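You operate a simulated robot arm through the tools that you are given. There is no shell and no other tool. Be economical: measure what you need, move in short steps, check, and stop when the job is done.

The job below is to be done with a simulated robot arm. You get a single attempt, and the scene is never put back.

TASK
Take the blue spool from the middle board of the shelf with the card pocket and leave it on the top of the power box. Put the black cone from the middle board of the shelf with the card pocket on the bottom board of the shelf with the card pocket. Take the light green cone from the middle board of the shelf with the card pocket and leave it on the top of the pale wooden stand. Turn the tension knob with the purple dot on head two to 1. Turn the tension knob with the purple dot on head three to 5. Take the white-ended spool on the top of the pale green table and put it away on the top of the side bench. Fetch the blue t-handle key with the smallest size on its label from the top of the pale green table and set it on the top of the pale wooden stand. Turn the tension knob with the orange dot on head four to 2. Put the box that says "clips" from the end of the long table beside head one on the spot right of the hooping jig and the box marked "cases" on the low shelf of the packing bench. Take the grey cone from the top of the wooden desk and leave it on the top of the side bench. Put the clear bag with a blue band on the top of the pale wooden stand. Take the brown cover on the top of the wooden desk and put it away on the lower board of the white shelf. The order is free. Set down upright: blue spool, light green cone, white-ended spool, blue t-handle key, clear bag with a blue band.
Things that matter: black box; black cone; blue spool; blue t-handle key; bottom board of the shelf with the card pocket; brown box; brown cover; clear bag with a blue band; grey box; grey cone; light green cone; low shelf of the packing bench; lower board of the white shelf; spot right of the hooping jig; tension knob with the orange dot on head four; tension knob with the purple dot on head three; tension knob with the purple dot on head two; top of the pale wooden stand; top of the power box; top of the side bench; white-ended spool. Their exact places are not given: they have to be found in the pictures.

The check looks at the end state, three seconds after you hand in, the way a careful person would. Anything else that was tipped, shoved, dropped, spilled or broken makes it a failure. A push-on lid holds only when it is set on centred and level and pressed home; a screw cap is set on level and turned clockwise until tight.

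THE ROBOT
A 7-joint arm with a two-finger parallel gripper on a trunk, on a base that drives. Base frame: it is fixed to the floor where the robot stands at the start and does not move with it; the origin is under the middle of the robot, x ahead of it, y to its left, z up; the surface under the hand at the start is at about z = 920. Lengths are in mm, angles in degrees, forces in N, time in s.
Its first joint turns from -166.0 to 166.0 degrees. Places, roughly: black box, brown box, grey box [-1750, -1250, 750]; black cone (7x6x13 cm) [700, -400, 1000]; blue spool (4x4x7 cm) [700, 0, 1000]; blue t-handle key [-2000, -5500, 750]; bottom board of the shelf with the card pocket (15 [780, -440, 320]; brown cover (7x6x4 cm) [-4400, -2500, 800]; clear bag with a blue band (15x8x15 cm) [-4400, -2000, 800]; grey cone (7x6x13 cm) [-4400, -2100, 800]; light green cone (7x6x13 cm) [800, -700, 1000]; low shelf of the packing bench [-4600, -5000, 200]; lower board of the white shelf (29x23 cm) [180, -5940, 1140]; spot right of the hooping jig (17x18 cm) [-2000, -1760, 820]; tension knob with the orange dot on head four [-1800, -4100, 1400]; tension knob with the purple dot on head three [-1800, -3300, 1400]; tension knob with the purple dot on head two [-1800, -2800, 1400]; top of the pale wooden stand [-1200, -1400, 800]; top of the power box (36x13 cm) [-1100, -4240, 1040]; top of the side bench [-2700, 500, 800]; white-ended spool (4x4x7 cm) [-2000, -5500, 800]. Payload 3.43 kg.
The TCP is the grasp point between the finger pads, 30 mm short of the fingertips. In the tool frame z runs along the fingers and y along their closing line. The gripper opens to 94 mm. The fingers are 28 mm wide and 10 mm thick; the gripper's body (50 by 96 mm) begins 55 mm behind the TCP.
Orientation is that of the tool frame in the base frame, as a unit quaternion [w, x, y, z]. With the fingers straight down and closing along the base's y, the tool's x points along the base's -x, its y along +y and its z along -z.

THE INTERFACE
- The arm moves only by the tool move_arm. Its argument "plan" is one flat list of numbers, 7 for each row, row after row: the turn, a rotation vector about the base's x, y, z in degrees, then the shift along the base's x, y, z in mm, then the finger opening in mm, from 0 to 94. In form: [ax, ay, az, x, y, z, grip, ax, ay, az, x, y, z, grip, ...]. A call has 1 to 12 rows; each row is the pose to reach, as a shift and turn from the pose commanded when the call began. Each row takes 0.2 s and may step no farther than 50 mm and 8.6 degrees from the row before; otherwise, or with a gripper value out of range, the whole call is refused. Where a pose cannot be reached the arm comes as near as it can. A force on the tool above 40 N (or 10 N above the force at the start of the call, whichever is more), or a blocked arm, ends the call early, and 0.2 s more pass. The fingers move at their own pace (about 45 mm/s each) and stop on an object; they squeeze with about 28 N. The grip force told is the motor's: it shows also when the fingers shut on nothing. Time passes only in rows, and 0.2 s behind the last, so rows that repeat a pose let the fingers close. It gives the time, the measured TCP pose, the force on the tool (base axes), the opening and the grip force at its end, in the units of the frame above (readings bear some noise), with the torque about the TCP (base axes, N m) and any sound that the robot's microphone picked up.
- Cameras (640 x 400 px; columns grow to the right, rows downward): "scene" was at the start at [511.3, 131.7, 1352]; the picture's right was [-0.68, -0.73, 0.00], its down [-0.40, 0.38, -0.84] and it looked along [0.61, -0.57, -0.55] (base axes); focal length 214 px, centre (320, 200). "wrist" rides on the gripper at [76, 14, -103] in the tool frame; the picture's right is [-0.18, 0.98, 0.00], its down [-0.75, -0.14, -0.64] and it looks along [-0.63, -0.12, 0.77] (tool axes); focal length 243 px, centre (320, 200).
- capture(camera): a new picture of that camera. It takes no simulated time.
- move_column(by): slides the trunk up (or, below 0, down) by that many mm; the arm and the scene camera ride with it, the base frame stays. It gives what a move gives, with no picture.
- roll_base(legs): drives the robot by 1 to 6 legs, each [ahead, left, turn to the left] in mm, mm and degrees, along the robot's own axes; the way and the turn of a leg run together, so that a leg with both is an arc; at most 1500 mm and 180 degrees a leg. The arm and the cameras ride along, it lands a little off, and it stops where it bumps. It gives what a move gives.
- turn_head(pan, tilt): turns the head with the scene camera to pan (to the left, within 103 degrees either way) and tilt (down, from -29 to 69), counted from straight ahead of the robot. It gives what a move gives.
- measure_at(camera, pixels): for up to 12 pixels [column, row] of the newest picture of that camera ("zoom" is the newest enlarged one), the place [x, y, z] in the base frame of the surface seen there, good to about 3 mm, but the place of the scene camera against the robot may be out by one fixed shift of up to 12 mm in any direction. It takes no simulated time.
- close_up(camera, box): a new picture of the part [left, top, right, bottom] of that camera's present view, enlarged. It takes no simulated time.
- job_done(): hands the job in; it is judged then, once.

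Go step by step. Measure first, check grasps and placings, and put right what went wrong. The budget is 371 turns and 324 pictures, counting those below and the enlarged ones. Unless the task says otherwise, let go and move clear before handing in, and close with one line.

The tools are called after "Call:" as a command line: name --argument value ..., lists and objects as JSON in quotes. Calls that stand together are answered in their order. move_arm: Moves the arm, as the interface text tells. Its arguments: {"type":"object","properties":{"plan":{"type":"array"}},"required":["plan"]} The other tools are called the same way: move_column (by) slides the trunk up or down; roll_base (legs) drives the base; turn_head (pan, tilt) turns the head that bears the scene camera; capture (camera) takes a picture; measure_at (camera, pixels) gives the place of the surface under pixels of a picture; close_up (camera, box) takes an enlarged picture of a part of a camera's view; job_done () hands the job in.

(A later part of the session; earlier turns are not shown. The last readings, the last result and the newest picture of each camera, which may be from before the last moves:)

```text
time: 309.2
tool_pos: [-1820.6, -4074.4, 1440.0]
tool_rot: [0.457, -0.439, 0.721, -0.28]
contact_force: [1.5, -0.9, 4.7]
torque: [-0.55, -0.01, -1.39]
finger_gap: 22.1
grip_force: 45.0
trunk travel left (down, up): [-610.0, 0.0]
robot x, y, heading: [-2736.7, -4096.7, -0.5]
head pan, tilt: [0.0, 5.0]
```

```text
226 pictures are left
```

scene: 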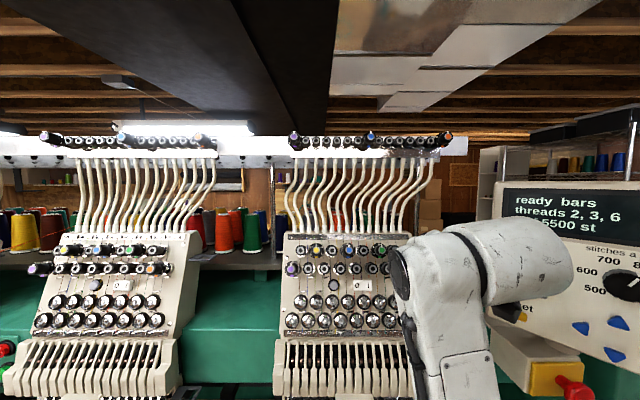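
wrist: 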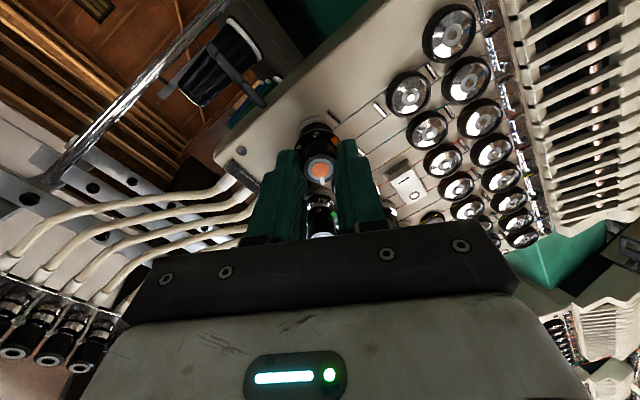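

I check the pointer in a zoom.

Call:
close_up --camera "wrist" --box '[280, 110, 360, 210]'

Call:
close_up --camera "scene" --box '[380, 220, 560, 340]'

```text
4.00 times, centred on (320, 160) of wrist
```

zoom: 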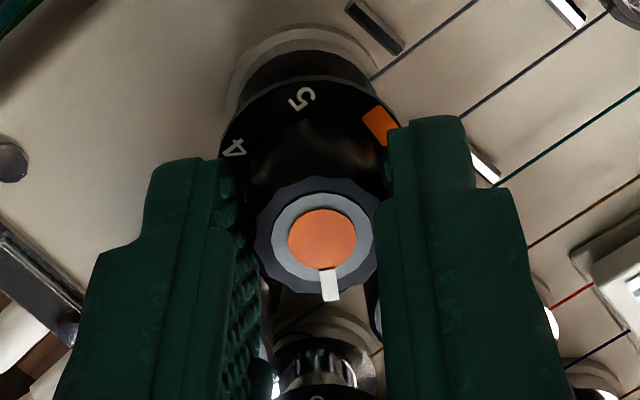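

```text
3.33 times, centred on (470, 280) of scene
```

zoom: 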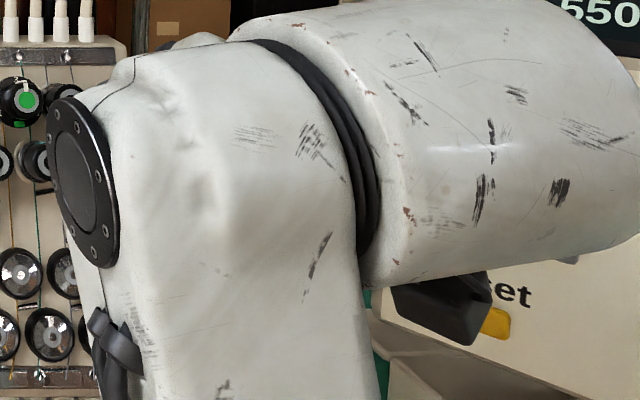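

The knob turned with the hand. I open, retreat along the axis and unwind the wrist.

Call:
move_arm --plan '[0, 0, 0, 0, 0, 0, 40, 0, 0, 0, 0, 0, 0, 40, 0, 0, 0, -25, 0, 12, 40, 0, 0, 0, -50, 0, 24, 40, 7.5, 0, -3.5, -70, 0, 33, 40, 15, 0, -7, -80, 0, 37, 40, 22.5, 0, -10.6, -90, 0, 42, 40, 30, 0, -14.1, -90, 0, 42, 40, 37.5, 0, -17.6, -90, 0, 42, 40, 45, 0, -21.1, -90, 0, 42, 40, 52, 0, -24.5, -90, 0, 42, 40]'

Call:
close_up --camera "wrist" --box '[240, 40, 400, 160]'

```text
time: 311.6
tool_pos: [-1911.1, -4074.6, 1482.3]
tool_rot: [0.535, -0.036, 0.844, -0.023]
contact_force: [-0.6, 0.2, -0.2]
torque: [-0.01, -0.01, -0.03]
finger_gap: 39.8
grip_force: 0.0
trunk travel left (down, up): [-610.0, 0.0]
robot x, y, heading: [-2739.3, -4096.1, -0.1]
head pan, tilt: [0.0, 5.0]
```

```text
3.33 times, centred on (320, 100) of wrist
```

zoom: 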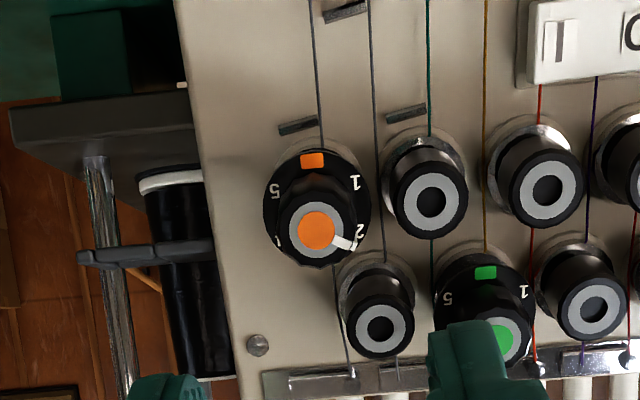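

Pointer now near 2; I measure pointer tip, cap centre and the digits to get the exact angle.

Call:
measure_at --camera "zoom" --pixels '[[315, 230], [349, 243], [333, 237], [360, 231], [355, 183], [275, 192], [312, 160]]'

Call:
capture --camera "scene"

Call:
close_up --camera "scene" --box '[385, 250, 425, 285]'

```text
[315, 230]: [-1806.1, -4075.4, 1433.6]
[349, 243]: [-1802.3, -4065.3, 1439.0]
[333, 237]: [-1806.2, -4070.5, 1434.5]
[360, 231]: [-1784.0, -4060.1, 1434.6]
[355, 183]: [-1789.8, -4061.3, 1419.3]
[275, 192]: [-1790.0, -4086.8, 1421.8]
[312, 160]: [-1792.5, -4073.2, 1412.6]
```

```text
222 pictures are left
```

scene: 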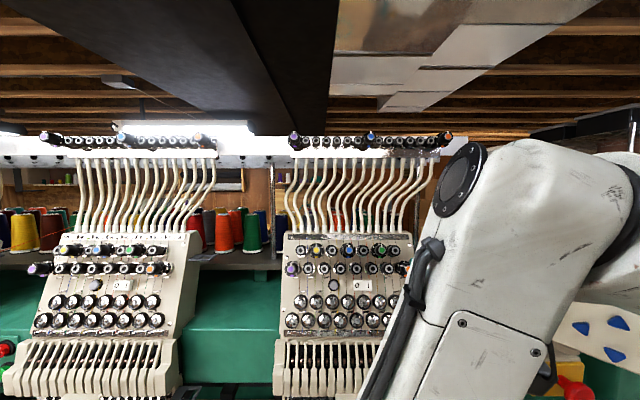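

```text
11.43 times, centred on (405, 268) of scene
```

zoom: 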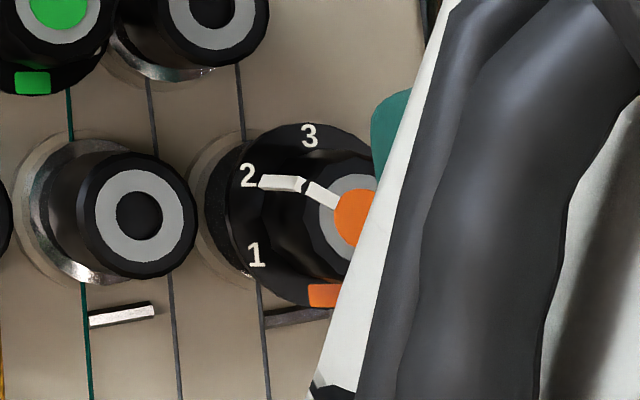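

The skirt line points squarely at 2 — head four is done. Now measure head three's purple knob (40,270).

Call:
measure_at --camera "scene" --pixels '[[33, 270], [152, 268], [292, 268], [398, 268], [120, 300]]'

Call:
close_up --camera "scene" --box '[10, 230, 190, 340]'

```text
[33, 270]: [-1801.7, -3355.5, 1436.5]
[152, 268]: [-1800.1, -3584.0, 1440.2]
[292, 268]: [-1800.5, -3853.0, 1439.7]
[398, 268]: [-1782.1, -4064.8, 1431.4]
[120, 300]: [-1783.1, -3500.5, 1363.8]
```

```text
3.56 times, centred on (100, 285) of scene
```

zoom: 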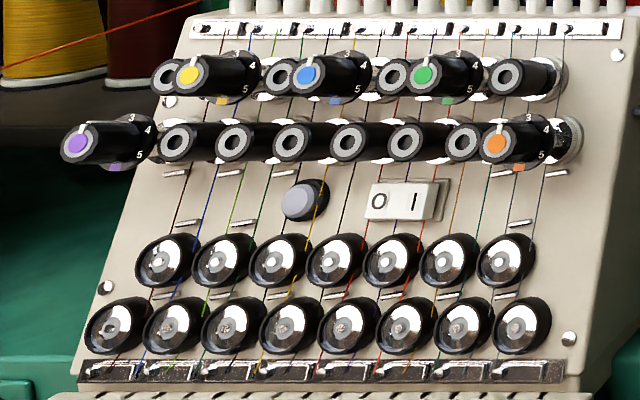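

Head three's purple knob is near y≈-3353. I back off, strafe there and come in again.

Call:
roll_base --legs '[[-120, 0, 0], [0, 722, 0], [120, 0, 0]]'

Call:
capture --camera "wrist"

Call:
close_up --camera "wrist" --box '[240, 40, 400, 160]'

```text
time: 317.2
tool_pos: [-1909.1, -3347.5, 1482.6]
tool_rot: [0.534, -0.037, 0.844, -0.025]
contact_force: [0.0, -0.1, -0.1]
torque: [0.01, 0.02, 0.01]
finger_gap: 40.2
grip_force: 0.0
trunk travel left (down, up): [-610.0, 0.0]
robot x, y, heading: [-2739.3, -3367.5, -0.3]
head pan, tilt: [0.0, 5.0]
```

```text
219 pictures are left
```

wrist: 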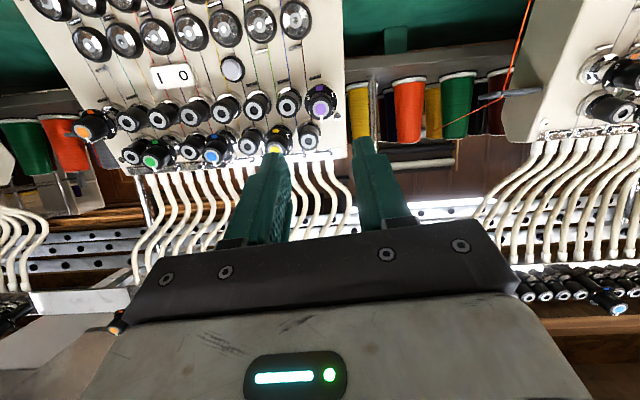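

```text
3.33 times, centred on (320, 100) of wrist
```

zoom: 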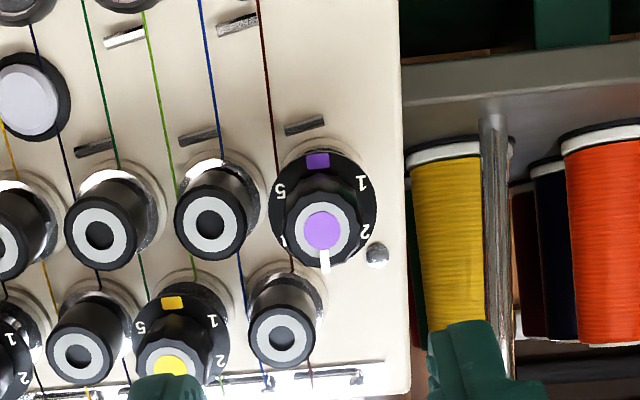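

Call:
measure_at --camera "zoom" --pixels '[[322, 230], [300, 230], [345, 230], [322, 210], [326, 262], [120, 100], [380, 230]]'

```text
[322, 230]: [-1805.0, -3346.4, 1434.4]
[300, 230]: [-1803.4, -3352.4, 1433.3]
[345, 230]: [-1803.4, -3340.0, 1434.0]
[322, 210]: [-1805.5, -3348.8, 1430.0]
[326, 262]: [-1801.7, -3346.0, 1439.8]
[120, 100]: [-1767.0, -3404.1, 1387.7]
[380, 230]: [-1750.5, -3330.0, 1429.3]
```

Tip at (-1805.5,-3346.5,1433.7). I pre-wind the wrist +60°, approach and close.

Call:
move_arm --plan '[-6.8, 0, 3.2, 10, 0, -5, 40, -13.6, 0, 6.4, 20, 0, -10, 40, -20.4, 0, 9.6, 30, 0, -14, 40, -27.2, 0, 12.8, 40, 0, -19, 40, -34, 0, 16, 50, 1, -24, 40, -40.7, 0, 19.1, 58, 1, -28, 40, -47.5, 0, 22.3, 58, 1, -28, 40, -54.3, 0, 25.5, 58, 1, -28, 40, -54.3, 0, 25.5, 74, 1, -35, 40, -54.3, 0, 25.5, 89, 1, -42, 40, -54.3, 0, 25.5, 89, 1, -42, 10, -54.3, 0, 25.5, 89, 1, -42, 10]'

Call:
capture --camera "wrist"

```text
time: 319.9
tool_pos: [-1820.0, -3347.8, 1442.2]
tool_rot: [0.453, -0.453, 0.711, -0.29]
contact_force: [1.4, -0.1, 0.7]
torque: [-0.04, -0.29, -0.05]
finger_gap: 22.5
grip_force: 31.9
trunk travel left (down, up): [-610.0, 0.0]
robot x, y, heading: [-2736.4, -3369.9, -0.3]
head pan, tilt: [0.0, 5.0]
```

```text
217 pictures are left
```

wrist: 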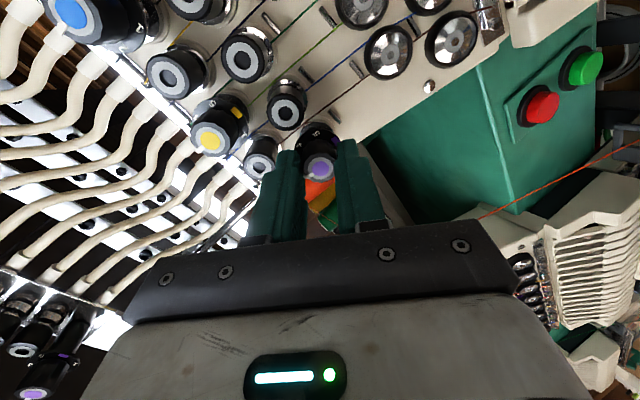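

Gripped (22.5). Now 120° clockwise in two calls.

Call:
move_arm --plan '[6.8, 0, -3.2, 0, 0, 0, 5, 13.6, 0, -6.4, 0, 0, 0, 5, 20.4, 0, -9.6, 0, 0, 0, 5, 27.2, 0, -12.8, 0, 0, 0, 5, 34, 0, -16, 0, 0, 0, 5, 40.7, 0, -19.1, 0, 0, 0, 5, 47.5, 0, -22.3, 0, 0, 0, 5, 54.3, 0, -25.5, 0, 0, 0, 5]'

Call:
move_arm --plan '[6.8, 0, -3.2, 0, 0, 0, 5, 13.6, 0, -6.4, 0, 0, 0, 5, 20.4, 0, -9.6, 0, 0, 0, 5, 27.2, 0, -12.8, 0, 0, 0, 5, 34, 0, -16, 0, 0, 0, 5, 40.7, 0, -19.1, 0, 0, 0, 5, 47.5, 0, -22.3, 0, 0, 0, 5, 54.3, 0, -25.5, 0, 0, 0, 5]'

Call:
capture --camera "scene"

Call:
close_up --camera "wrist" --box '[240, 90, 400, 220]'

```text
time: 321.6
tool_pos: [-1820.7, -3348.2, 1441.5]
tool_rot: [0.535, -0.034, 0.844, -0.025]
contact_force: [6.5, -2.5, 9.1]
torque: [-0.02, -0.8, -0.05]
finger_gap: 21.6
grip_force: 45.1
trunk travel left (down, up): [-610.0, 0.0]
robot x, y, heading: [-2742.4, -3367.6, -0.1]
head pan, tilt: [0.0, 5.0]
```

```text
time: 323.4
tool_pos: [-1820.3, -3348.1, 1439.2]
tool_rot: [0.473, 0.391, 0.75, 0.246]
contact_force: [3.2, -5.7, 7.2]
torque: [-0.14, -0.19, 0.78]
finger_gap: 22.2
grip_force: 44.6
trunk travel left (down, up): [-610.0, 0.0]
robot x, y, heading: [-2739.6, -3369.1, -0.4]
head pan, tilt: [0.0, 5.0]
```

```text
216 pictures are left
```

scene: 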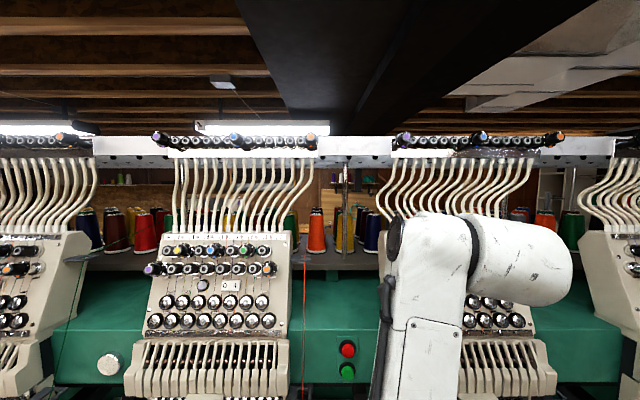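

```text
3.08 times, centred on (320, 155) of wrist
```

zoom: 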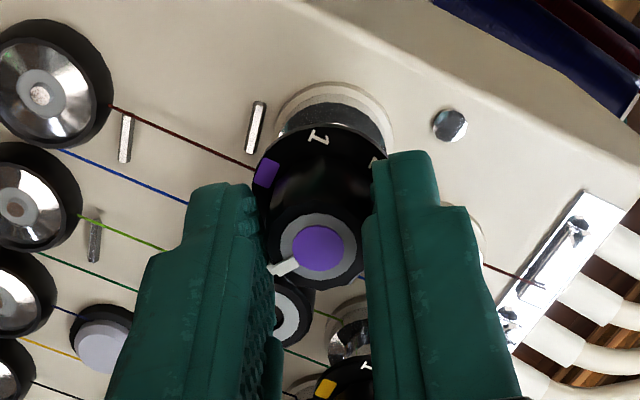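

Turned. I release, retreat and unwind, then check.

Call:
move_arm --plan '[0, 0, 0, 0, 0, 0, 40, 0, 0, 0, 0, 0, 0, 40, 0, 0, 0, -25, 0, 12, 40, 0, 0, 0, -50, 0, 24, 40, -7.5, 0, 3.5, -70, 0, 33, 40, -15, 0, 7, -80, 0, 37, 40, -22.5, 0, 10.6, -90, 0, 42, 40, -30, 0, 14.1, -90, 0, 42, 40, -37.5, 0, 17.6, -90, 0, 42, 40, -45, 0, 21.1, -90, 0, 42, 40, -52, 0, 24.5, -90, 0, 42, 40]'

Call:
close_up --camera "wrist" --box '[270, 60, 370, 135]'

```text
time: 325.9
tool_pos: [-1909.7, -3347.1, 1482.2]
tool_rot: [0.534, -0.019, 0.845, -0.014]
contact_force: [-0.2, 0.4, -0.2]
torque: [0.0, -0.02, -0.01]
finger_gap: 39.8
grip_force: 0.0
trunk travel left (down, up): [-610.0, 0.0]
robot x, y, heading: [-2735.2, -3368.5, -0.2]
head pan, tilt: [0.0, 5.0]
```

```text
5.33 times, centred on (320, 98) of wrist
```

zoom: 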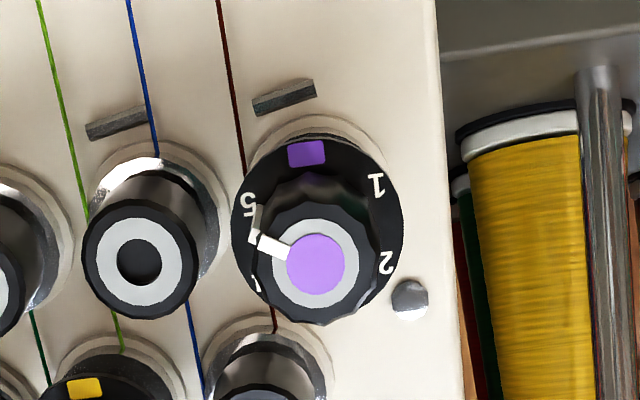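

Pointer sits at 5. On to head two, 500 mm to the left.

Call:
roll_base --legs '[[-120, 0, 0], [0, 500, 0], [120, 0, 0]]'

Call:
capture --camera "wrist"

Call:
close_up --camera "wrist" --box '[240, 40, 400, 160]'

Call:
measure_at --camera "wrist" --pixels '[[320, 105]]'

```text
time: 330.5
tool_pos: [-1904.3, -2853.1, 1482.8]
tool_rot: [0.534, -0.016, 0.845, -0.014]
contact_force: [-0.1, -0.1, 0.3]
torque: [0.01, 0.0, 0.0]
finger_gap: 40.0
grip_force: 0.0
trunk travel left (down, up): [-610.0, 0.0]
robot x, y, heading: [-2732.7, -2870.3, -0.5]
head pan, tilt: [0.0, 5.0]
```

```text
213 pictures are left
```

wrist: 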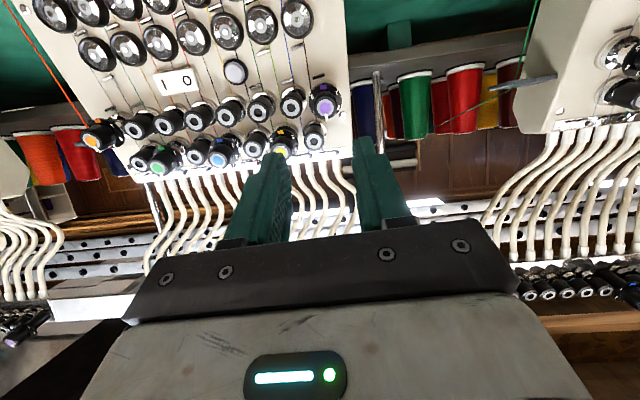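

```text
3.33 times, centred on (320, 100) of wrist
```

zoom: 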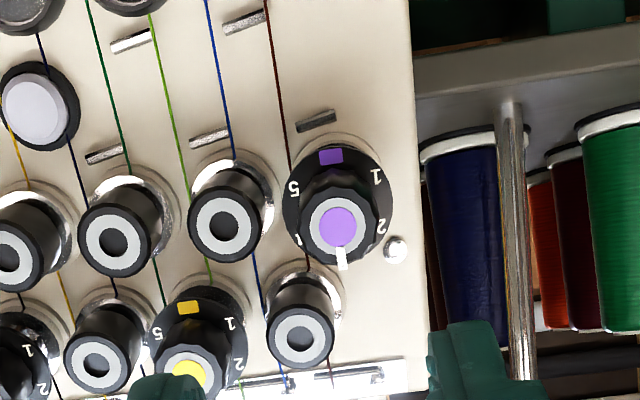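

```text
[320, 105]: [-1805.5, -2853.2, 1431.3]
```

Call:
measure_at --camera "zoom" --pixels '[[338, 228], [318, 228], [360, 228], [338, 210], [342, 258]]'

```text
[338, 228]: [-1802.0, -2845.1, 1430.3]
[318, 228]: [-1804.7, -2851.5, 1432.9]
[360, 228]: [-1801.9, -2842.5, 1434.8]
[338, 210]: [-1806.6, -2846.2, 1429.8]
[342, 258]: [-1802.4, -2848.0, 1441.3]
```

Tip (-1804.5,-2846.5,1433). I pre-wind -60°, approach and close.

Call:
move_arm --plan '[6.8, 0, -3.2, 10, 1, -5, 40, 13.6, 0, -6.4, 20, 2, -10, 40, 20.4, 0, -9.6, 30, 3, -15, 40, 27.2, 0, -12.8, 40, 5, -20, 40, 34, 0, -16, 50, 6, -25, 40, 40.7, 0, -19.1, 54, 6.6, -29, 40, 47.5, 0, -22.3, 54, 6.6, -29, 40, 54.3, 0, -25.5, 54, 6.6, -29, 40, 54.3, 0, -25.5, 70, 6.6, -36, 40, 54.3, 0, -25.5, 85, 6.6, -43, 40, 54.3, 0, -25.5, 85, 6.6, -43, 10, 54.3, 0, -25.5, 85, 6.6, -43, 10]'

Call:
capture --camera "wrist"

```text
time: 333.1
tool_pos: [-1817.7, -2846.1, 1438.4]
tool_rot: [0.467, 0.408, 0.742, 0.256]
contact_force: [-0.2, 0.1, -1.4]
torque: [0.0, -0.27, 0.03]
finger_gap: 22.4
grip_force: 32.1
trunk travel left (down, up): [-610.0, 0.0]
robot x, y, heading: [-2731.2, -2868.7, -0.7]
head pan, tilt: [0.0, 5.0]
```

```text
211 pictures are left
```

wrist: 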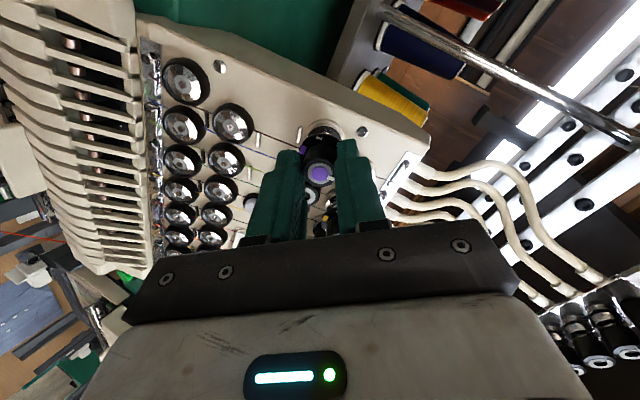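

Gripped. Now 120° counter-clockwise, release, retreat.

Call:
move_arm --plan '[-6.8, 0, 3.2, 0, 0, 0, 5, -13.6, 0, 6.4, 0, 0, 0, 5, -20.4, 0, 9.6, 0, 0, 0, 5, -27.2, 0, 12.8, 0, 0, 0, 5, -34, 0, 16, 0, 0, 0, 5, -40.7, 0, 19.1, 0, 0, 0, 5, -47.5, 0, 22.3, 0, 0, 0, 5, -54.3, 0, 25.5, 0, 0, 0, 5]'

Call:
move_arm --plan '[-6.8, 0, 3.2, 0, 0, 0, 5, -13.6, 0, 6.4, 0, 0, 0, 5, -20.4, 0, 9.6, 0, 0, 0, 5, -27.2, 0, 12.8, 0, 0, 0, 5, -34, 0, 16, 0, 0, 0, 5, -40.7, 0, 19.1, 0, 0, 0, 5, -47.5, 0, 22.3, 0, 0, 0, 5, -54.3, 0, 25.5, 0, 0, 0, 5]'

Call:
move_arm --plan '[0, 0, 0, 0, 0, 0, 40, 0, 0, 0, 0, 0, 0, 40, 0, 0, 0, -25, 0, 12, 40, 0, 0, 0, -50, 0, 24, 40, 7.5, 0, -3.5, -70, 0, 33, 40, 15, 0, -7, -80, 0, 37, 40, 22.5, 0, -10.6, -90, 0, 42, 40, 30, 0, -14.1, -90, 0, 42, 40, 37.5, 0, -17.6, -90, 0, 42, 40, 45, 0, -21.1, -90, 0, 42, 40, 52, 0, -24.5, -90, 0, 42, 40]'

Call:
close_up --camera "wrist" --box '[270, 60, 370, 135]'

```text
time: 334.9
tool_pos: [-1818.6, -2848.6, 1439.4]
tool_rot: [0.534, -0.015, 0.845, -0.015]
contact_force: [-7.8, -11.2, -10.3]
torque: [-0.12, 1.02, -0.36]
finger_gap: 21.5
grip_force: 45.1
trunk travel left (down, up): [-610.0, 0.0]
robot x, y, heading: [-2734.2, -2868.6, -0.7]
head pan, tilt: [0.0, 5.0]
```

```text
time: 336.7
tool_pos: [-1817.8, -2847.9, 1439.1]
tool_rot: [0.459, -0.434, 0.722, -0.282]
contact_force: [2.4, -18.7, -2.9]
torque: [-0.18, -0.12, -1.53]
finger_gap: 22.3
grip_force: 45.1
trunk travel left (down, up): [-610.0, 0.0]
robot x, y, heading: [-2733.1, -2870.2, -0.7]
head pan, tilt: [0.0, 5.0]
```

```text
time: 339.1
tool_pos: [-1908.0, -2846.2, 1481.6]
tool_rot: [0.535, -0.033, 0.844, -0.025]
contact_force: [0.1, -1.2, 0.0]
torque: [0.03, 0.03, 0.02]
finger_gap: 39.9
grip_force: 0.0
trunk travel left (down, up): [-610.0, 0.0]
robot x, y, heading: [-2734.4, -2870.6, -0.4]
head pan, tilt: [0.0, 5.0]
```

```text
5.33 times, centred on (320, 98) of wrist
```

zoom: 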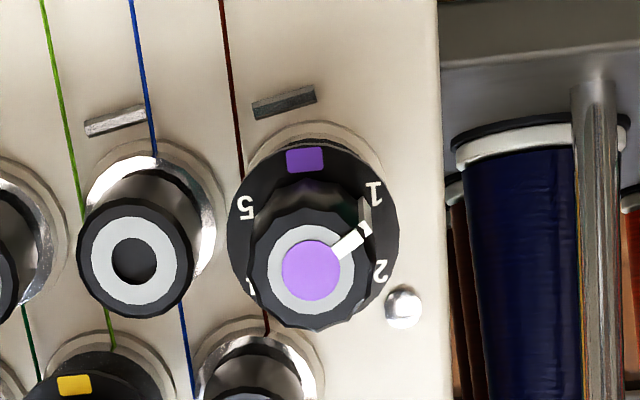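

Pointer sits at 1. All three knobs done. Next the CLIPS box: I back off, strafe north to y≈-1450 and look down at the long table.

Call:
roll_base --legs '[[-200, 0, 0], [0, 1420, 0.4]]'

Call:
turn_head --pan 0 --tilt 40

Call:
capture --camera "scene"

```text
time: 347.3
tool_pos: [-2096.1, -1422.7, 1481.4]
tool_rot: [0.535, -0.034, 0.844, -0.026]
contact_force: [-0.4, 0.4, -0.2]
torque: [0.01, 0.0, -0.03]
finger_gap: 40.0
grip_force: 0.1
trunk travel left (down, up): [-610.0, 0.0]
robot x, y, heading: [-2922.3, -1448.9, -0.5]
head pan, tilt: [0.0, 5.0]
```

```text
time: 348.3
tool_pos: [-2096.0, -1424.4, 1481.4]
tool_rot: [0.534, -0.035, 0.844, -0.026]
contact_force: [0.7, -0.7, -0.9]
torque: [0.04, -0.01, 0.0]
finger_gap: 39.8
grip_force: 0.0
trunk travel left (down, up): [-610.0, 0.0]
robot x, y, heading: [-2917.6, -1448.0, -0.4]
head pan, tilt: [0.0, 40.0]
```

```text
209 pictures are left
```

scene: 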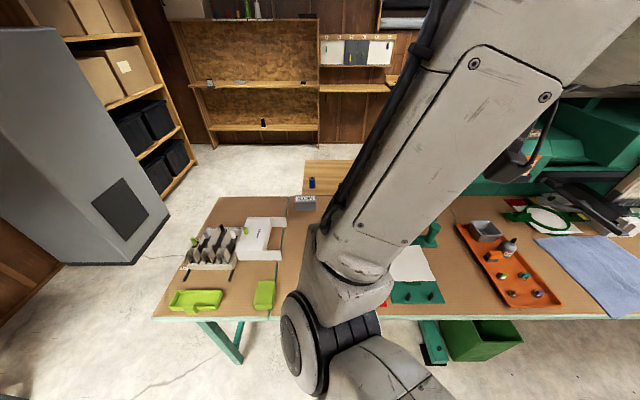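

The arm hides the clips box. I fold it toward a hand-down pose.

Call:
move_arm --plan '[0, 7.3, 0, 0, 3, -20, 90, 0, 14.6, 0, 0, 6, -40, 90, 0, 21.9, 0, 0, 9, -60, 90, 0, 29.2, 0, 0, 12, -80, 90, 0, 36.5, 0, 0, 15, -100, 90, 0, 43.8, 0, 0, 18, -120, 90, 0, 51.1, 0, 0, 21, -140, 90, 0, 58.4, 0, 0, 24, -160, 90, 0, 65, 0, 0, 27, -180, 90]'

Call:
capture --camera "scene"

Call:
capture --camera "wrist"

```text
time: 350.3
tool_pos: [-2095.7, -1395.3, 1301.9]
tool_rot: [-0.004, -0.044, 0.999, -0.003]
contact_force: [-1.0, 0.6, -1.1]
torque: [0.02, 0.03, -0.01]
finger_gap: 90.2
grip_force: 0.1
trunk travel left (down, up): [-610.0, 0.0]
robot x, y, heading: [-2920.4, -1450.2, -0.6]
head pan, tilt: [0.0, 40.0]
```

```text
208 pictures are left
```

scene: 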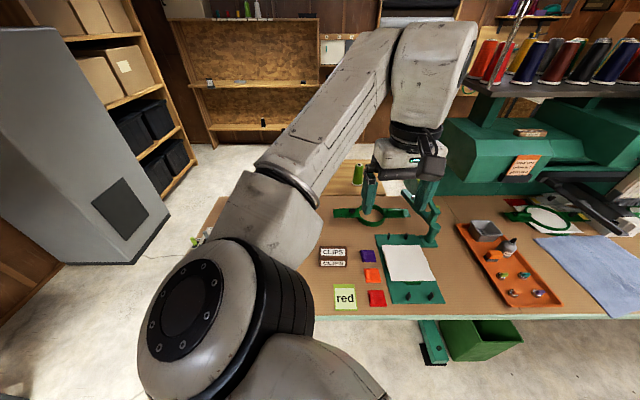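

```text
207 pictures are left
```

wrist: 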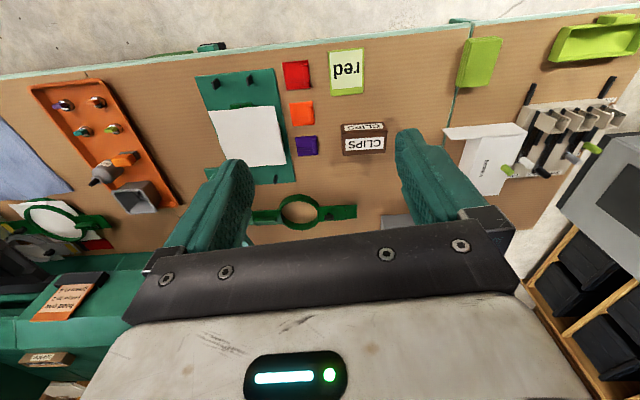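

CLIPS at wrist (363,138) / scene (333,256); the free spot lies between the jig plate and the orange tray. I measure.

Call:
measure_at --camera "wrist" --pixels '[[345, 136], [384, 136], [363, 152], [363, 129], [342, 152], [384, 152], [200, 90], [215, 180], [120, 90], [155, 160], [170, 130], [185, 200]]'

Call:
measure_at --camera "scene" --pixels '[[322, 248], [345, 248], [322, 261], [345, 261], [440, 300], [435, 250], [490, 305], [460, 230], [445, 260], [470, 290]]'

Call:
close_up --camera "scene" --box '[310, 190, 510, 320]'

```text
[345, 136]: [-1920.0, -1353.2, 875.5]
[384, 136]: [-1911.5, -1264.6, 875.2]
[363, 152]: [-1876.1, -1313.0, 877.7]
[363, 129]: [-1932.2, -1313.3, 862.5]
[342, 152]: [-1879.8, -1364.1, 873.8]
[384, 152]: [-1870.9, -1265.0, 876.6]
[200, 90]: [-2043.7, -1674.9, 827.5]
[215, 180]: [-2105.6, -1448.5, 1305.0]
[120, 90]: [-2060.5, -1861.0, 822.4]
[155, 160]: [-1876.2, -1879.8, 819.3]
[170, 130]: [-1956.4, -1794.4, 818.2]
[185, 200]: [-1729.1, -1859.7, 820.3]
```

```text
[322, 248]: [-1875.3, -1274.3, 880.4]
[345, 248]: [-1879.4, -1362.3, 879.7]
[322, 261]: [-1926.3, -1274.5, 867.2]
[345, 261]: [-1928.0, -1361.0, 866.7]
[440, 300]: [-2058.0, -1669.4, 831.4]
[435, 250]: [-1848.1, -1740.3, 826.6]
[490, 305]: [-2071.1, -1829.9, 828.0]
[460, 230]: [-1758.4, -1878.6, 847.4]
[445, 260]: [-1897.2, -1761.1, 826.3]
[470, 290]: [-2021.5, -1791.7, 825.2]
```

```text
3.08 times, centred on (410, 255) of scene
```

zoom: 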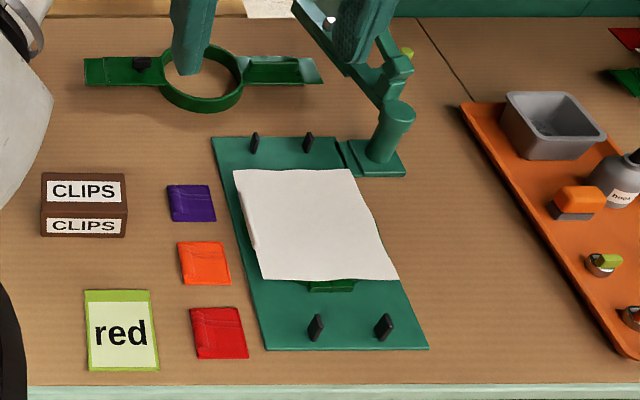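

CLIPS is ~58×97 mm centred (-1897,-1313), z 818–876, long axis along y. I lower the trunk, drive in above it, and turn the hand 90° to close across x.

Call:
move_column --by -300

Call:
roll_base --legs '[[200, 82, 0.5]]'

Call:
move_arm --plan '[0, 0, -8.4, 0, 0, 0, 90, 0, 0, -16.8, 0, 0, 0, 90, 0, 0, -25.2, 0, 0, 0, 90, 0, 0, -33.6, 0, 0, 0, 90, 0, 0, -42, 0, 0, 0, 90, 0, 0, -50.4, 0, 0, 0, 90, 0, 0, -58.8, 0, 0, 0, 90, 0, 0, -67.2, 0, 0, 0, 90, 0, 0, -75.6, 0, 0, 0, 90, 0, 0, -84, 0, 0, 0, 90, 0, 0, -92, 0, 0, 0, 90]'

Call:
capture --camera "wrist"

Call:
capture --camera "scene"

```text
time: 353.3
tool_pos: [-2096.1, -1397.2, 1001.8]
tool_rot: [-0.004, -0.043, 0.999, -0.002]
contact_force: [0.1, -0.2, 0.7]
torque: [0.01, 0.03, 0.03]
finger_gap: 90.3
grip_force: 0.1
trunk travel left (down, up): [-310.0, 300.0]
robot x, y, heading: [-2921.2, -1452.2, -0.2]
head pan, tilt: [0.0, 40.0]
```

```text
time: 355.0
tool_pos: [-1896.5, -1307.1, 1002.5]
tool_rot: [-0.004, -0.048, 0.999, -0.003]
contact_force: [-0.5, 0.0, -0.1]
torque: [0.04, 0.0, 0.01]
finger_gap: 89.9
grip_force: 0.2
trunk travel left (down, up): [-310.0, 300.0]
robot x, y, heading: [-2721.6, -1370.9, 0.0]
head pan, tilt: [0.0, 40.0]
```

```text
time: 357.4
tool_pos: [-1896.0, -1307.1, 1001.9]
tool_rot: [-0.004, 0.686, 0.728, 0.0]
contact_force: [-0.6, -0.3, -0.3]
torque: [-0.01, 0.0, 0.05]
finger_gap: 89.8
grip_force: 0.1
trunk travel left (down, up): [-310.0, 300.0]
robot x, y, heading: [-2719.8, -1372.1, 0.3]
head pan, tilt: [0.0, 40.0]
```

```text
205 pictures are left
```

wrist: 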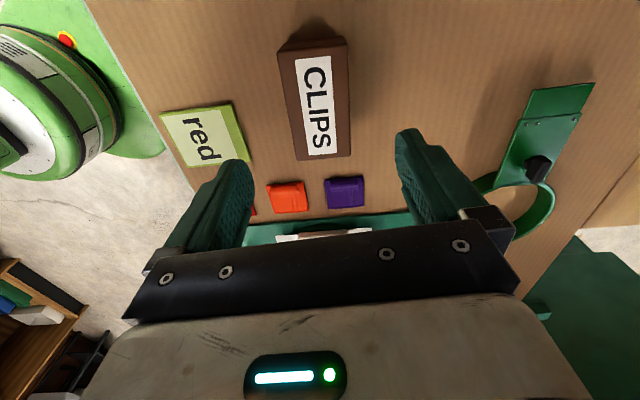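

```text
204 pictures are left
```

scene: 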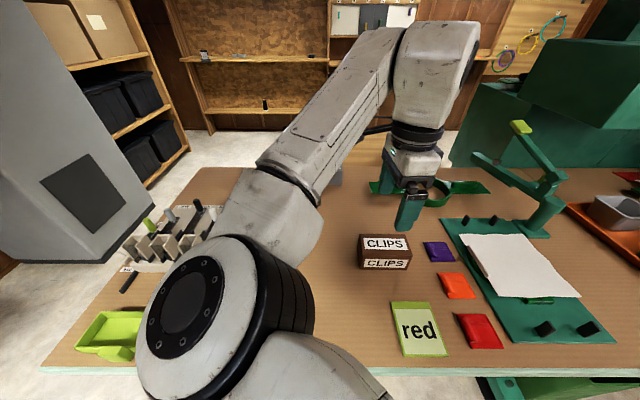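

Call:
measure_at --camera "wrist" --pixels '[[283, 56], [343, 48], [346, 150], [300, 155], [316, 105], [380, 110]]'

```text
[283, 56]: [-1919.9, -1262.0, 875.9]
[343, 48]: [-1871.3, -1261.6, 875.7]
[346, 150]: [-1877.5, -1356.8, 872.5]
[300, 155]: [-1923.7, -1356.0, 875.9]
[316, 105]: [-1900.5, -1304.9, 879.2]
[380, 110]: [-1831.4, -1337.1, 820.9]
```

Centre (-1898,-1309). I fine-turn 7°, descend to z 856, close and lift.

Call:
move_arm --plan '[0, 0, -7, -2, -2, -40, 90, 0, 0, -7, -2, -2, -85, 90, 0, 0, -7, -2, -2, -125, 90, 0, 0, -7, -2, -2, -146, 90, 0, 0, -7, -2, -2, -146, 20, 0, 0, -7, -2, -2, -146, 20, 0, 0, -7, -2, -2, -146, 20, 0, 0, -7, -2, -2, -146, 20, 0, 0, -7, -2, -2, -100, 20, 0, 0, -7, -2, -2, -55, 20, 0, 0, -7, -2, -2, -10, 20]'

Call:
capture --camera "wrist"

```text
time: 359.8
tool_pos: [-1898.7, -1309.5, 992.3]
tool_rot: [-0.005, 0.728, 0.685, 0.0]
contact_force: [-0.2, -0.6, -0.9]
torque: [-0.03, 0.0, 0.0]
finger_gap: 64.4
grip_force: 27.8
trunk travel left (down, up): [-310.0, 300.0]
robot x, y, heading: [-2720.7, -1367.4, 0.2]
head pan, tilt: [0.0, 40.0]
```

```text
203 pictures are left
```

wrist: 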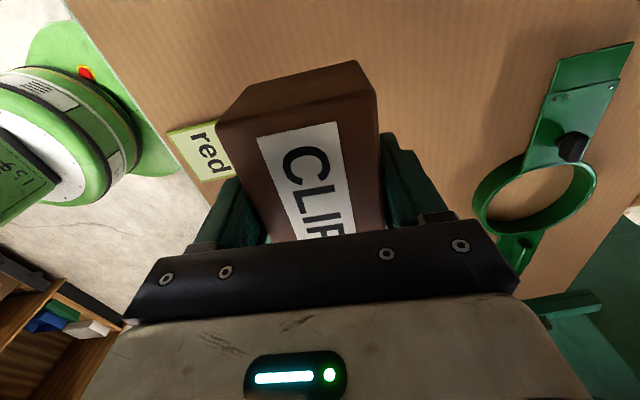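

Held (64.4). I raise 150, back up 100 and strafe 450 right to the spot.

Call:
move_column --by 150

Call:
roll_base --legs '[[-102, 0, 0], [0, -452, 0]]'

Call:
capture --camera "wrist"

Call:
capture --camera "scene"

```text
time: 361.6
tool_pos: [-1900.2, -1309.3, 1142.5]
tool_rot: [-0.004, 0.729, 0.685, 0.001]
contact_force: [0.5, 0.3, -1.2]
torque: [0.03, -0.05, 0.0]
finger_gap: 64.1
grip_force: 27.9
trunk travel left (down, up): [-460.0, 150.0]
robot x, y, heading: [-2719.3, -1367.7, 0.0]
head pan, tilt: [0.0, 40.0]
```

```text
time: 365.0
tool_pos: [-2000.4, -1753.2, 1142.5]
tool_rot: [-0.004, 0.727, 0.686, 0.001]
contact_force: [-0.5, 0.1, -0.3]
torque: [0.01, -0.02, 0.0]
finger_gap: 63.9
grip_force: 27.6
trunk travel left (down, up): [-460.0, 150.0]
robot x, y, heading: [-2825.7, -1811.9, 0.2]
head pan, tilt: [0.0, 40.0]
```

```text
202 pictures are left
```

wrist: 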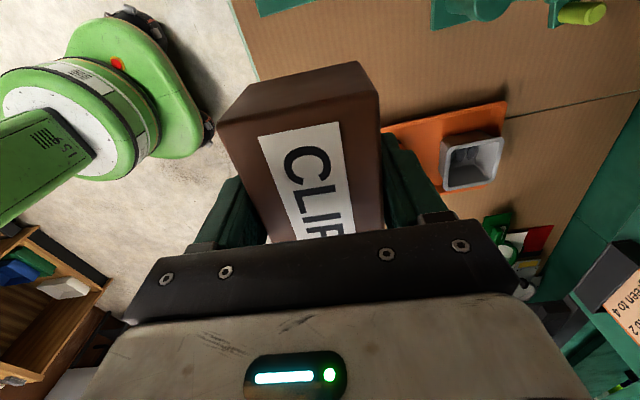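

```text
201 pictures are left
```

scene: 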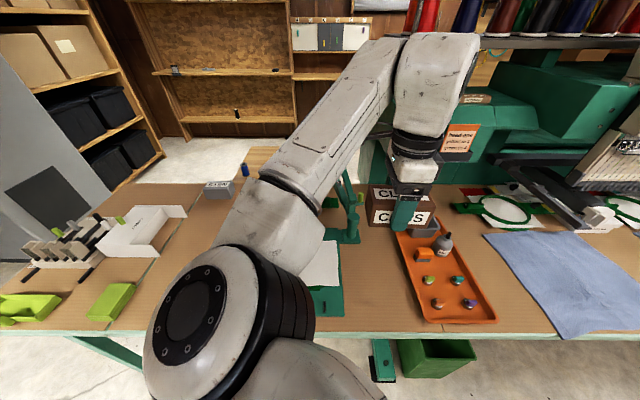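

I check the gap between jig plate edge and tray at x≈-2000.

Call:
measure_at --camera "scene" --pixels '[[341, 300], [341, 270], [345, 290], [408, 280], [418, 305], [398, 245], [425, 320], [380, 285], [355, 230]]'

```text
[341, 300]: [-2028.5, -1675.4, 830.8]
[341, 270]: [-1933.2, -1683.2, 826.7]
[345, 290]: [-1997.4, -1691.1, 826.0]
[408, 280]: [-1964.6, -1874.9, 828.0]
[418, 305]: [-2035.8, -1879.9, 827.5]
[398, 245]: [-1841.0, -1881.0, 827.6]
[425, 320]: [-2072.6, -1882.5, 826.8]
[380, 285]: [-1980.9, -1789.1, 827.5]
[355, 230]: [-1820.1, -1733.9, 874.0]
```

Gap is y -1688…-1870; I set it down at y≈-1764.

Call:
move_arm --plan '[0, 0, 0, 0, -11, 0, 20]'

Call:
move_column --by -265

Call:
capture --camera "wrist"

```text
time: 365.4
tool_pos: [-2001.3, -1765.6, 1142.4]
tool_rot: [-0.004, 0.728, 0.686, -0.001]
contact_force: [-0.2, 0.2, -0.6]
torque: [-0.02, -0.02, -0.02]
finger_gap: 63.8
grip_force: 27.9
trunk travel left (down, up): [-460.0, 150.0]
robot x, y, heading: [-2819.6, -1812.9, 0.2]
head pan, tilt: [0.0, 40.0]
```

```text
time: 368.1
tool_pos: [-2000.9, -1765.2, 877.4]
tool_rot: [-0.004, 0.728, 0.686, 0.001]
contact_force: [-0.3, -0.4, -0.2]
torque: [0.02, 0.01, -0.02]
finger_gap: 63.7
grip_force: 28.0
trunk travel left (down, up): [-195.0, 415.0]
robot x, y, heading: [-2825.3, -1816.8, 0.3]
head pan, tilt: [0.0, 40.0]
```

```text
200 pictures are left
```

wrist: 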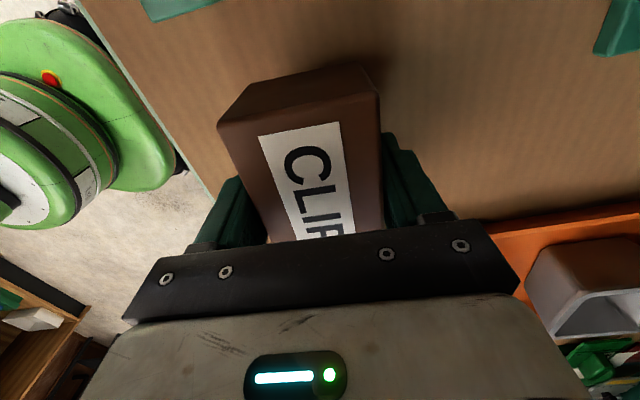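

Call:
move_arm --plan '[0, 0, 0, 0, 0, -14, 20, 0, 0, 0, 0, 0, -18, 20, 0, 0, 0, 0, 0, -20, 20, 0, 0, 0, 0, 0, -22, 20, 0, 0, 0, 0, 0, -22, 20]'

```text
time: 369.3
tool_pos: [-2001.3, -1766.1, 854.4]
tool_rot: [-0.004, 0.728, 0.686, 0.0]
contact_force: [0.7, 0.5, 3.9]
torque: [0.17, -0.14, -0.06]
finger_gap: 64.0
grip_force: 27.9
trunk travel left (down, up): [-195.0, 415.0]
robot x, y, heading: [-2823.8, -1814.8, 0.2]
head pan, tilt: [0.0, 40.0]
```

Contact. Open, rise.

Call:
move_arm --plan '[0, 0, 0, 0, 0, 0, 80, 0, 0, 0, 0, 0, 0, 90, 0, 0, 0, 0, 0, 0, 90, 0, 0, 0, 0, 0, 40, 90, 0, 0, 0, 0, 0, 85, 90, 0, 0, 0, 0, 0, 130, 90, 0, 0, 0, 0, 0, 170, 90]'

Call:
capture --camera "wrist"

```text
time: 370.9
tool_pos: [-2006.3, -1773.7, 926.6]
tool_rot: [0.004, 0.726, 0.681, -0.099]
contact_force: [0.6, 1.0, 0.2]
torque: [0.04, 0.03, -0.02]
finger_gap: 90.0
grip_force: 0.0
trunk travel left (down, up): [-195.0, 415.0]
robot x, y, heading: [-2826.8, -1812.9, 0.4]
head pan, tilt: [0.0, 40.0]
stopped in row 7: the arm was blocked; the commanded pose is now the measured one
```

```text
199 pictures are left
```

wrist: 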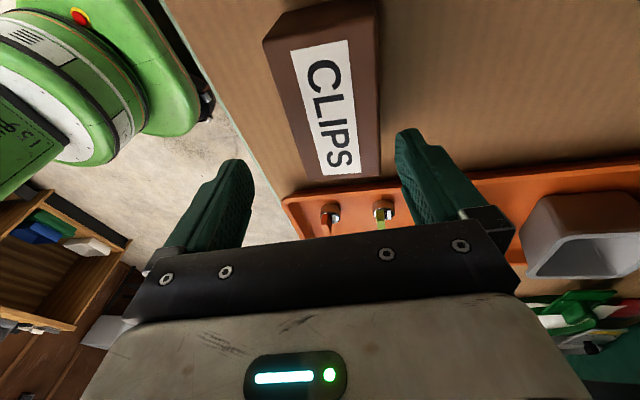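

CLIPS is placed. The arm hit a limit while rising, so I raise with the trunk and check.

Call:
move_column --by 350

Call:
roll_base --legs '[[-250, 0, 0]]'

Call:
capture --camera "scene"

```text
time: 374.3
tool_pos: [-2005.6, -1773.3, 1277.9]
tool_rot: [0.004, 0.725, 0.681, -0.098]
contact_force: [0.1, 0.9, 0.0]
torque: [-0.03, -0.01, 0.02]
finger_gap: 89.9
grip_force: 0.1
trunk travel left (down, up): [-545.0, 65.0]
robot x, y, heading: [-2824.6, -1815.3, 0.3]
head pan, tilt: [0.0, 40.0]
```

```text
time: 376.1
tool_pos: [-2256.9, -1772.2, 1277.6]
tool_rot: [0.004, 0.724, 0.682, -0.099]
contact_force: [0.2, -0.1, 0.6]
torque: [-0.04, -0.01, -0.02]
finger_gap: 90.1
grip_force: 0.0
trunk travel left (down, up): [-545.0, 65.0]
robot x, y, heading: [-3074.1, -1814.0, 0.3]
head pan, tilt: [0.0, 40.0]
```

```text
198 pictures are left
```

scene: 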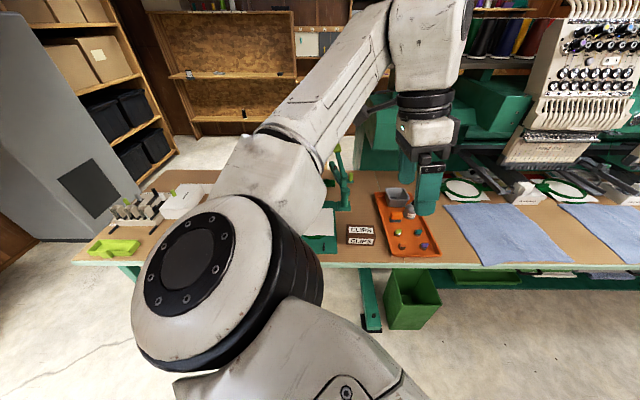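

CLIPS sits well right of the jig. I unwind the wrist and then turn round to the wooden desk.

Call:
move_arm --plan '[0, 0, 8.4, 0, 0, 0, 90, 0, 0, 16.8, 0, 0, 0, 90, 0, 0, 25.2, 0, 0, 0, 90, 0, 0, 33.6, 0, 0, 0, 90, 0, 0, 42, 0, 0, 0, 90, 0, 0, 50.4, 0, 0, 0, 90, 0, 0, 58.8, 0, 0, 0, 90, 0, 0, 67.2, 0, 0, 0, 90, 0, 0, 75.6, 0, 0, 0, 90, 0, 0, 84, 0, 0, 0, 90, 0, 0, 92, 0, 0, 0, 90]'

Call:
roll_base --legs '[[-150, 0, 0], [0, 0, -180]]'

Call:
turn_head --pan -20 --tilt 30

Call:
capture --camera "scene"

```text
time: 378.5
tool_pos: [-2257.2, -1772.3, 1277.2]
tool_rot: [0.074, 0.012, 0.995, -0.066]
contact_force: [-0.9, -0.1, -0.3]
torque: [-0.02, -0.01, 0.01]
finger_gap: 90.0
grip_force: 0.0
trunk travel left (down, up): [-545.0, 65.0]
robot x, y, heading: [-3075.6, -1818.7, 0.5]
head pan, tilt: [0.0, 40.0]
```

```text
time: 387.2
tool_pos: [-4041.3, -1869.8, 1277.7]
tool_rot: [-0.066, 0.995, -0.008, -0.074]
contact_force: [1.2, -1.1, -0.9]
torque: [-0.02, 0.02, -0.01]
finger_gap: 90.0
grip_force: 0.0
trunk travel left (down, up): [-545.0, 65.0]
robot x, y, heading: [-3223.0, -1816.4, -178.9]
head pan, tilt: [0.0, 40.0]
```

```text
time: 388.0
tool_pos: [-4038.9, -1869.9, 1277.6]
tool_rot: [-0.065, 0.995, -0.008, -0.074]
contact_force: [-0.6, -0.4, -0.7]
torque: [0.01, 0.0, -0.02]
finger_gap: 90.3
grip_force: 0.0
trunk travel left (down, up): [-545.0, 65.0]
robot x, y, heading: [-3222.8, -1815.1, -179.2]
head pan, tilt: [-20.0, 30.0]
```

```text
197 pictures are left
```

scene: 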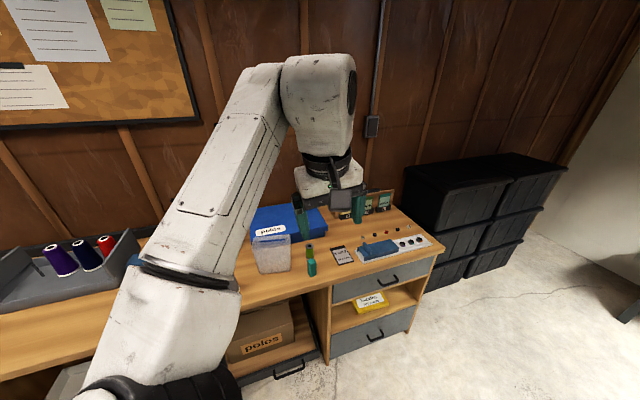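

Call:
turn_head --pan 40 --tilt 35

Call:
capture --camera "scene"

Call:
capture --camera "wrist"

```text
time: 389.3
tool_pos: [-4039.6, -1870.9, 1278.5]
tool_rot: [-0.066, 0.995, -0.007, -0.074]
contact_force: [-0.1, 0.3, -0.7]
torque: [-0.02, -0.02, 0.0]
finger_gap: 89.8
grip_force: 0.2
trunk travel left (down, up): [-545.0, 65.0]
robot x, y, heading: [-3219.4, -1815.4, -178.8]
head pan, tilt: [40.0, 35.0]
```

```text
196 pictures are left
```

scene: 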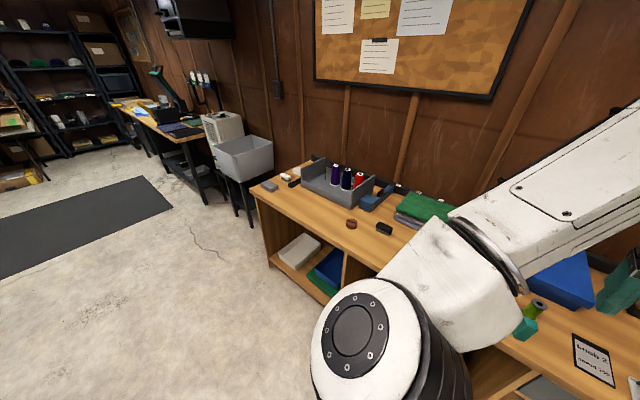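

```text
195 pictures are left
```

wrist: 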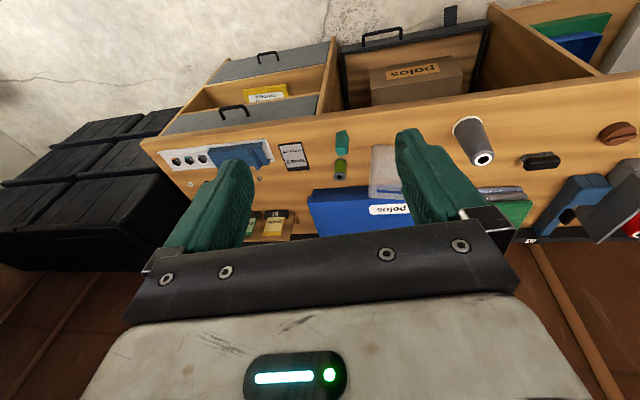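

Brown cover (617,132), grey cone (473,140). I zoom for the clear bag and measure.

Call:
close_up --camera "wrist" --box '[280, 90, 640, 240]'

Call:
measure_at --camera "wrist" --pixels '[[481, 157], [462, 122], [617, 130], [605, 140], [385, 165], [380, 190], [372, 150], [540, 155], [440, 130], [300, 130], [415, 110]]'

```text
1.78 times, centred on (460, 165) of wrist
```

zoom: 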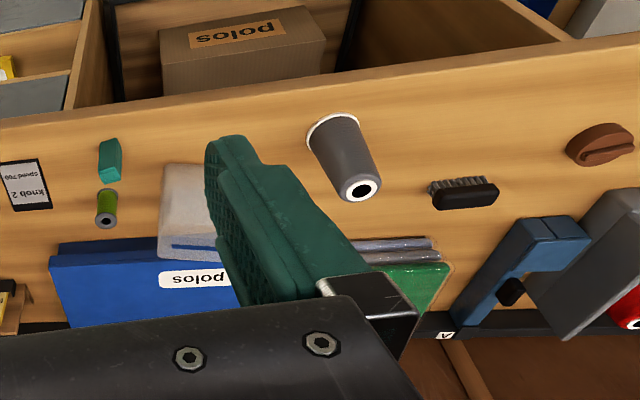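

```text
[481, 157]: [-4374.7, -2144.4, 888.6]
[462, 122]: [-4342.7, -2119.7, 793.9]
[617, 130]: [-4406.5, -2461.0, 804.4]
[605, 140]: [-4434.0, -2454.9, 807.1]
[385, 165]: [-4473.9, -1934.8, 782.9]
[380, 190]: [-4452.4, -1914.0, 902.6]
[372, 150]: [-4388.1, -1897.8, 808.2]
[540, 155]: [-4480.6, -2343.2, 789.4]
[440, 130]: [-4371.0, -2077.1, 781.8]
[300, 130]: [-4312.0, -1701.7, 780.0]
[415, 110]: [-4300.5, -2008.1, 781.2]
```

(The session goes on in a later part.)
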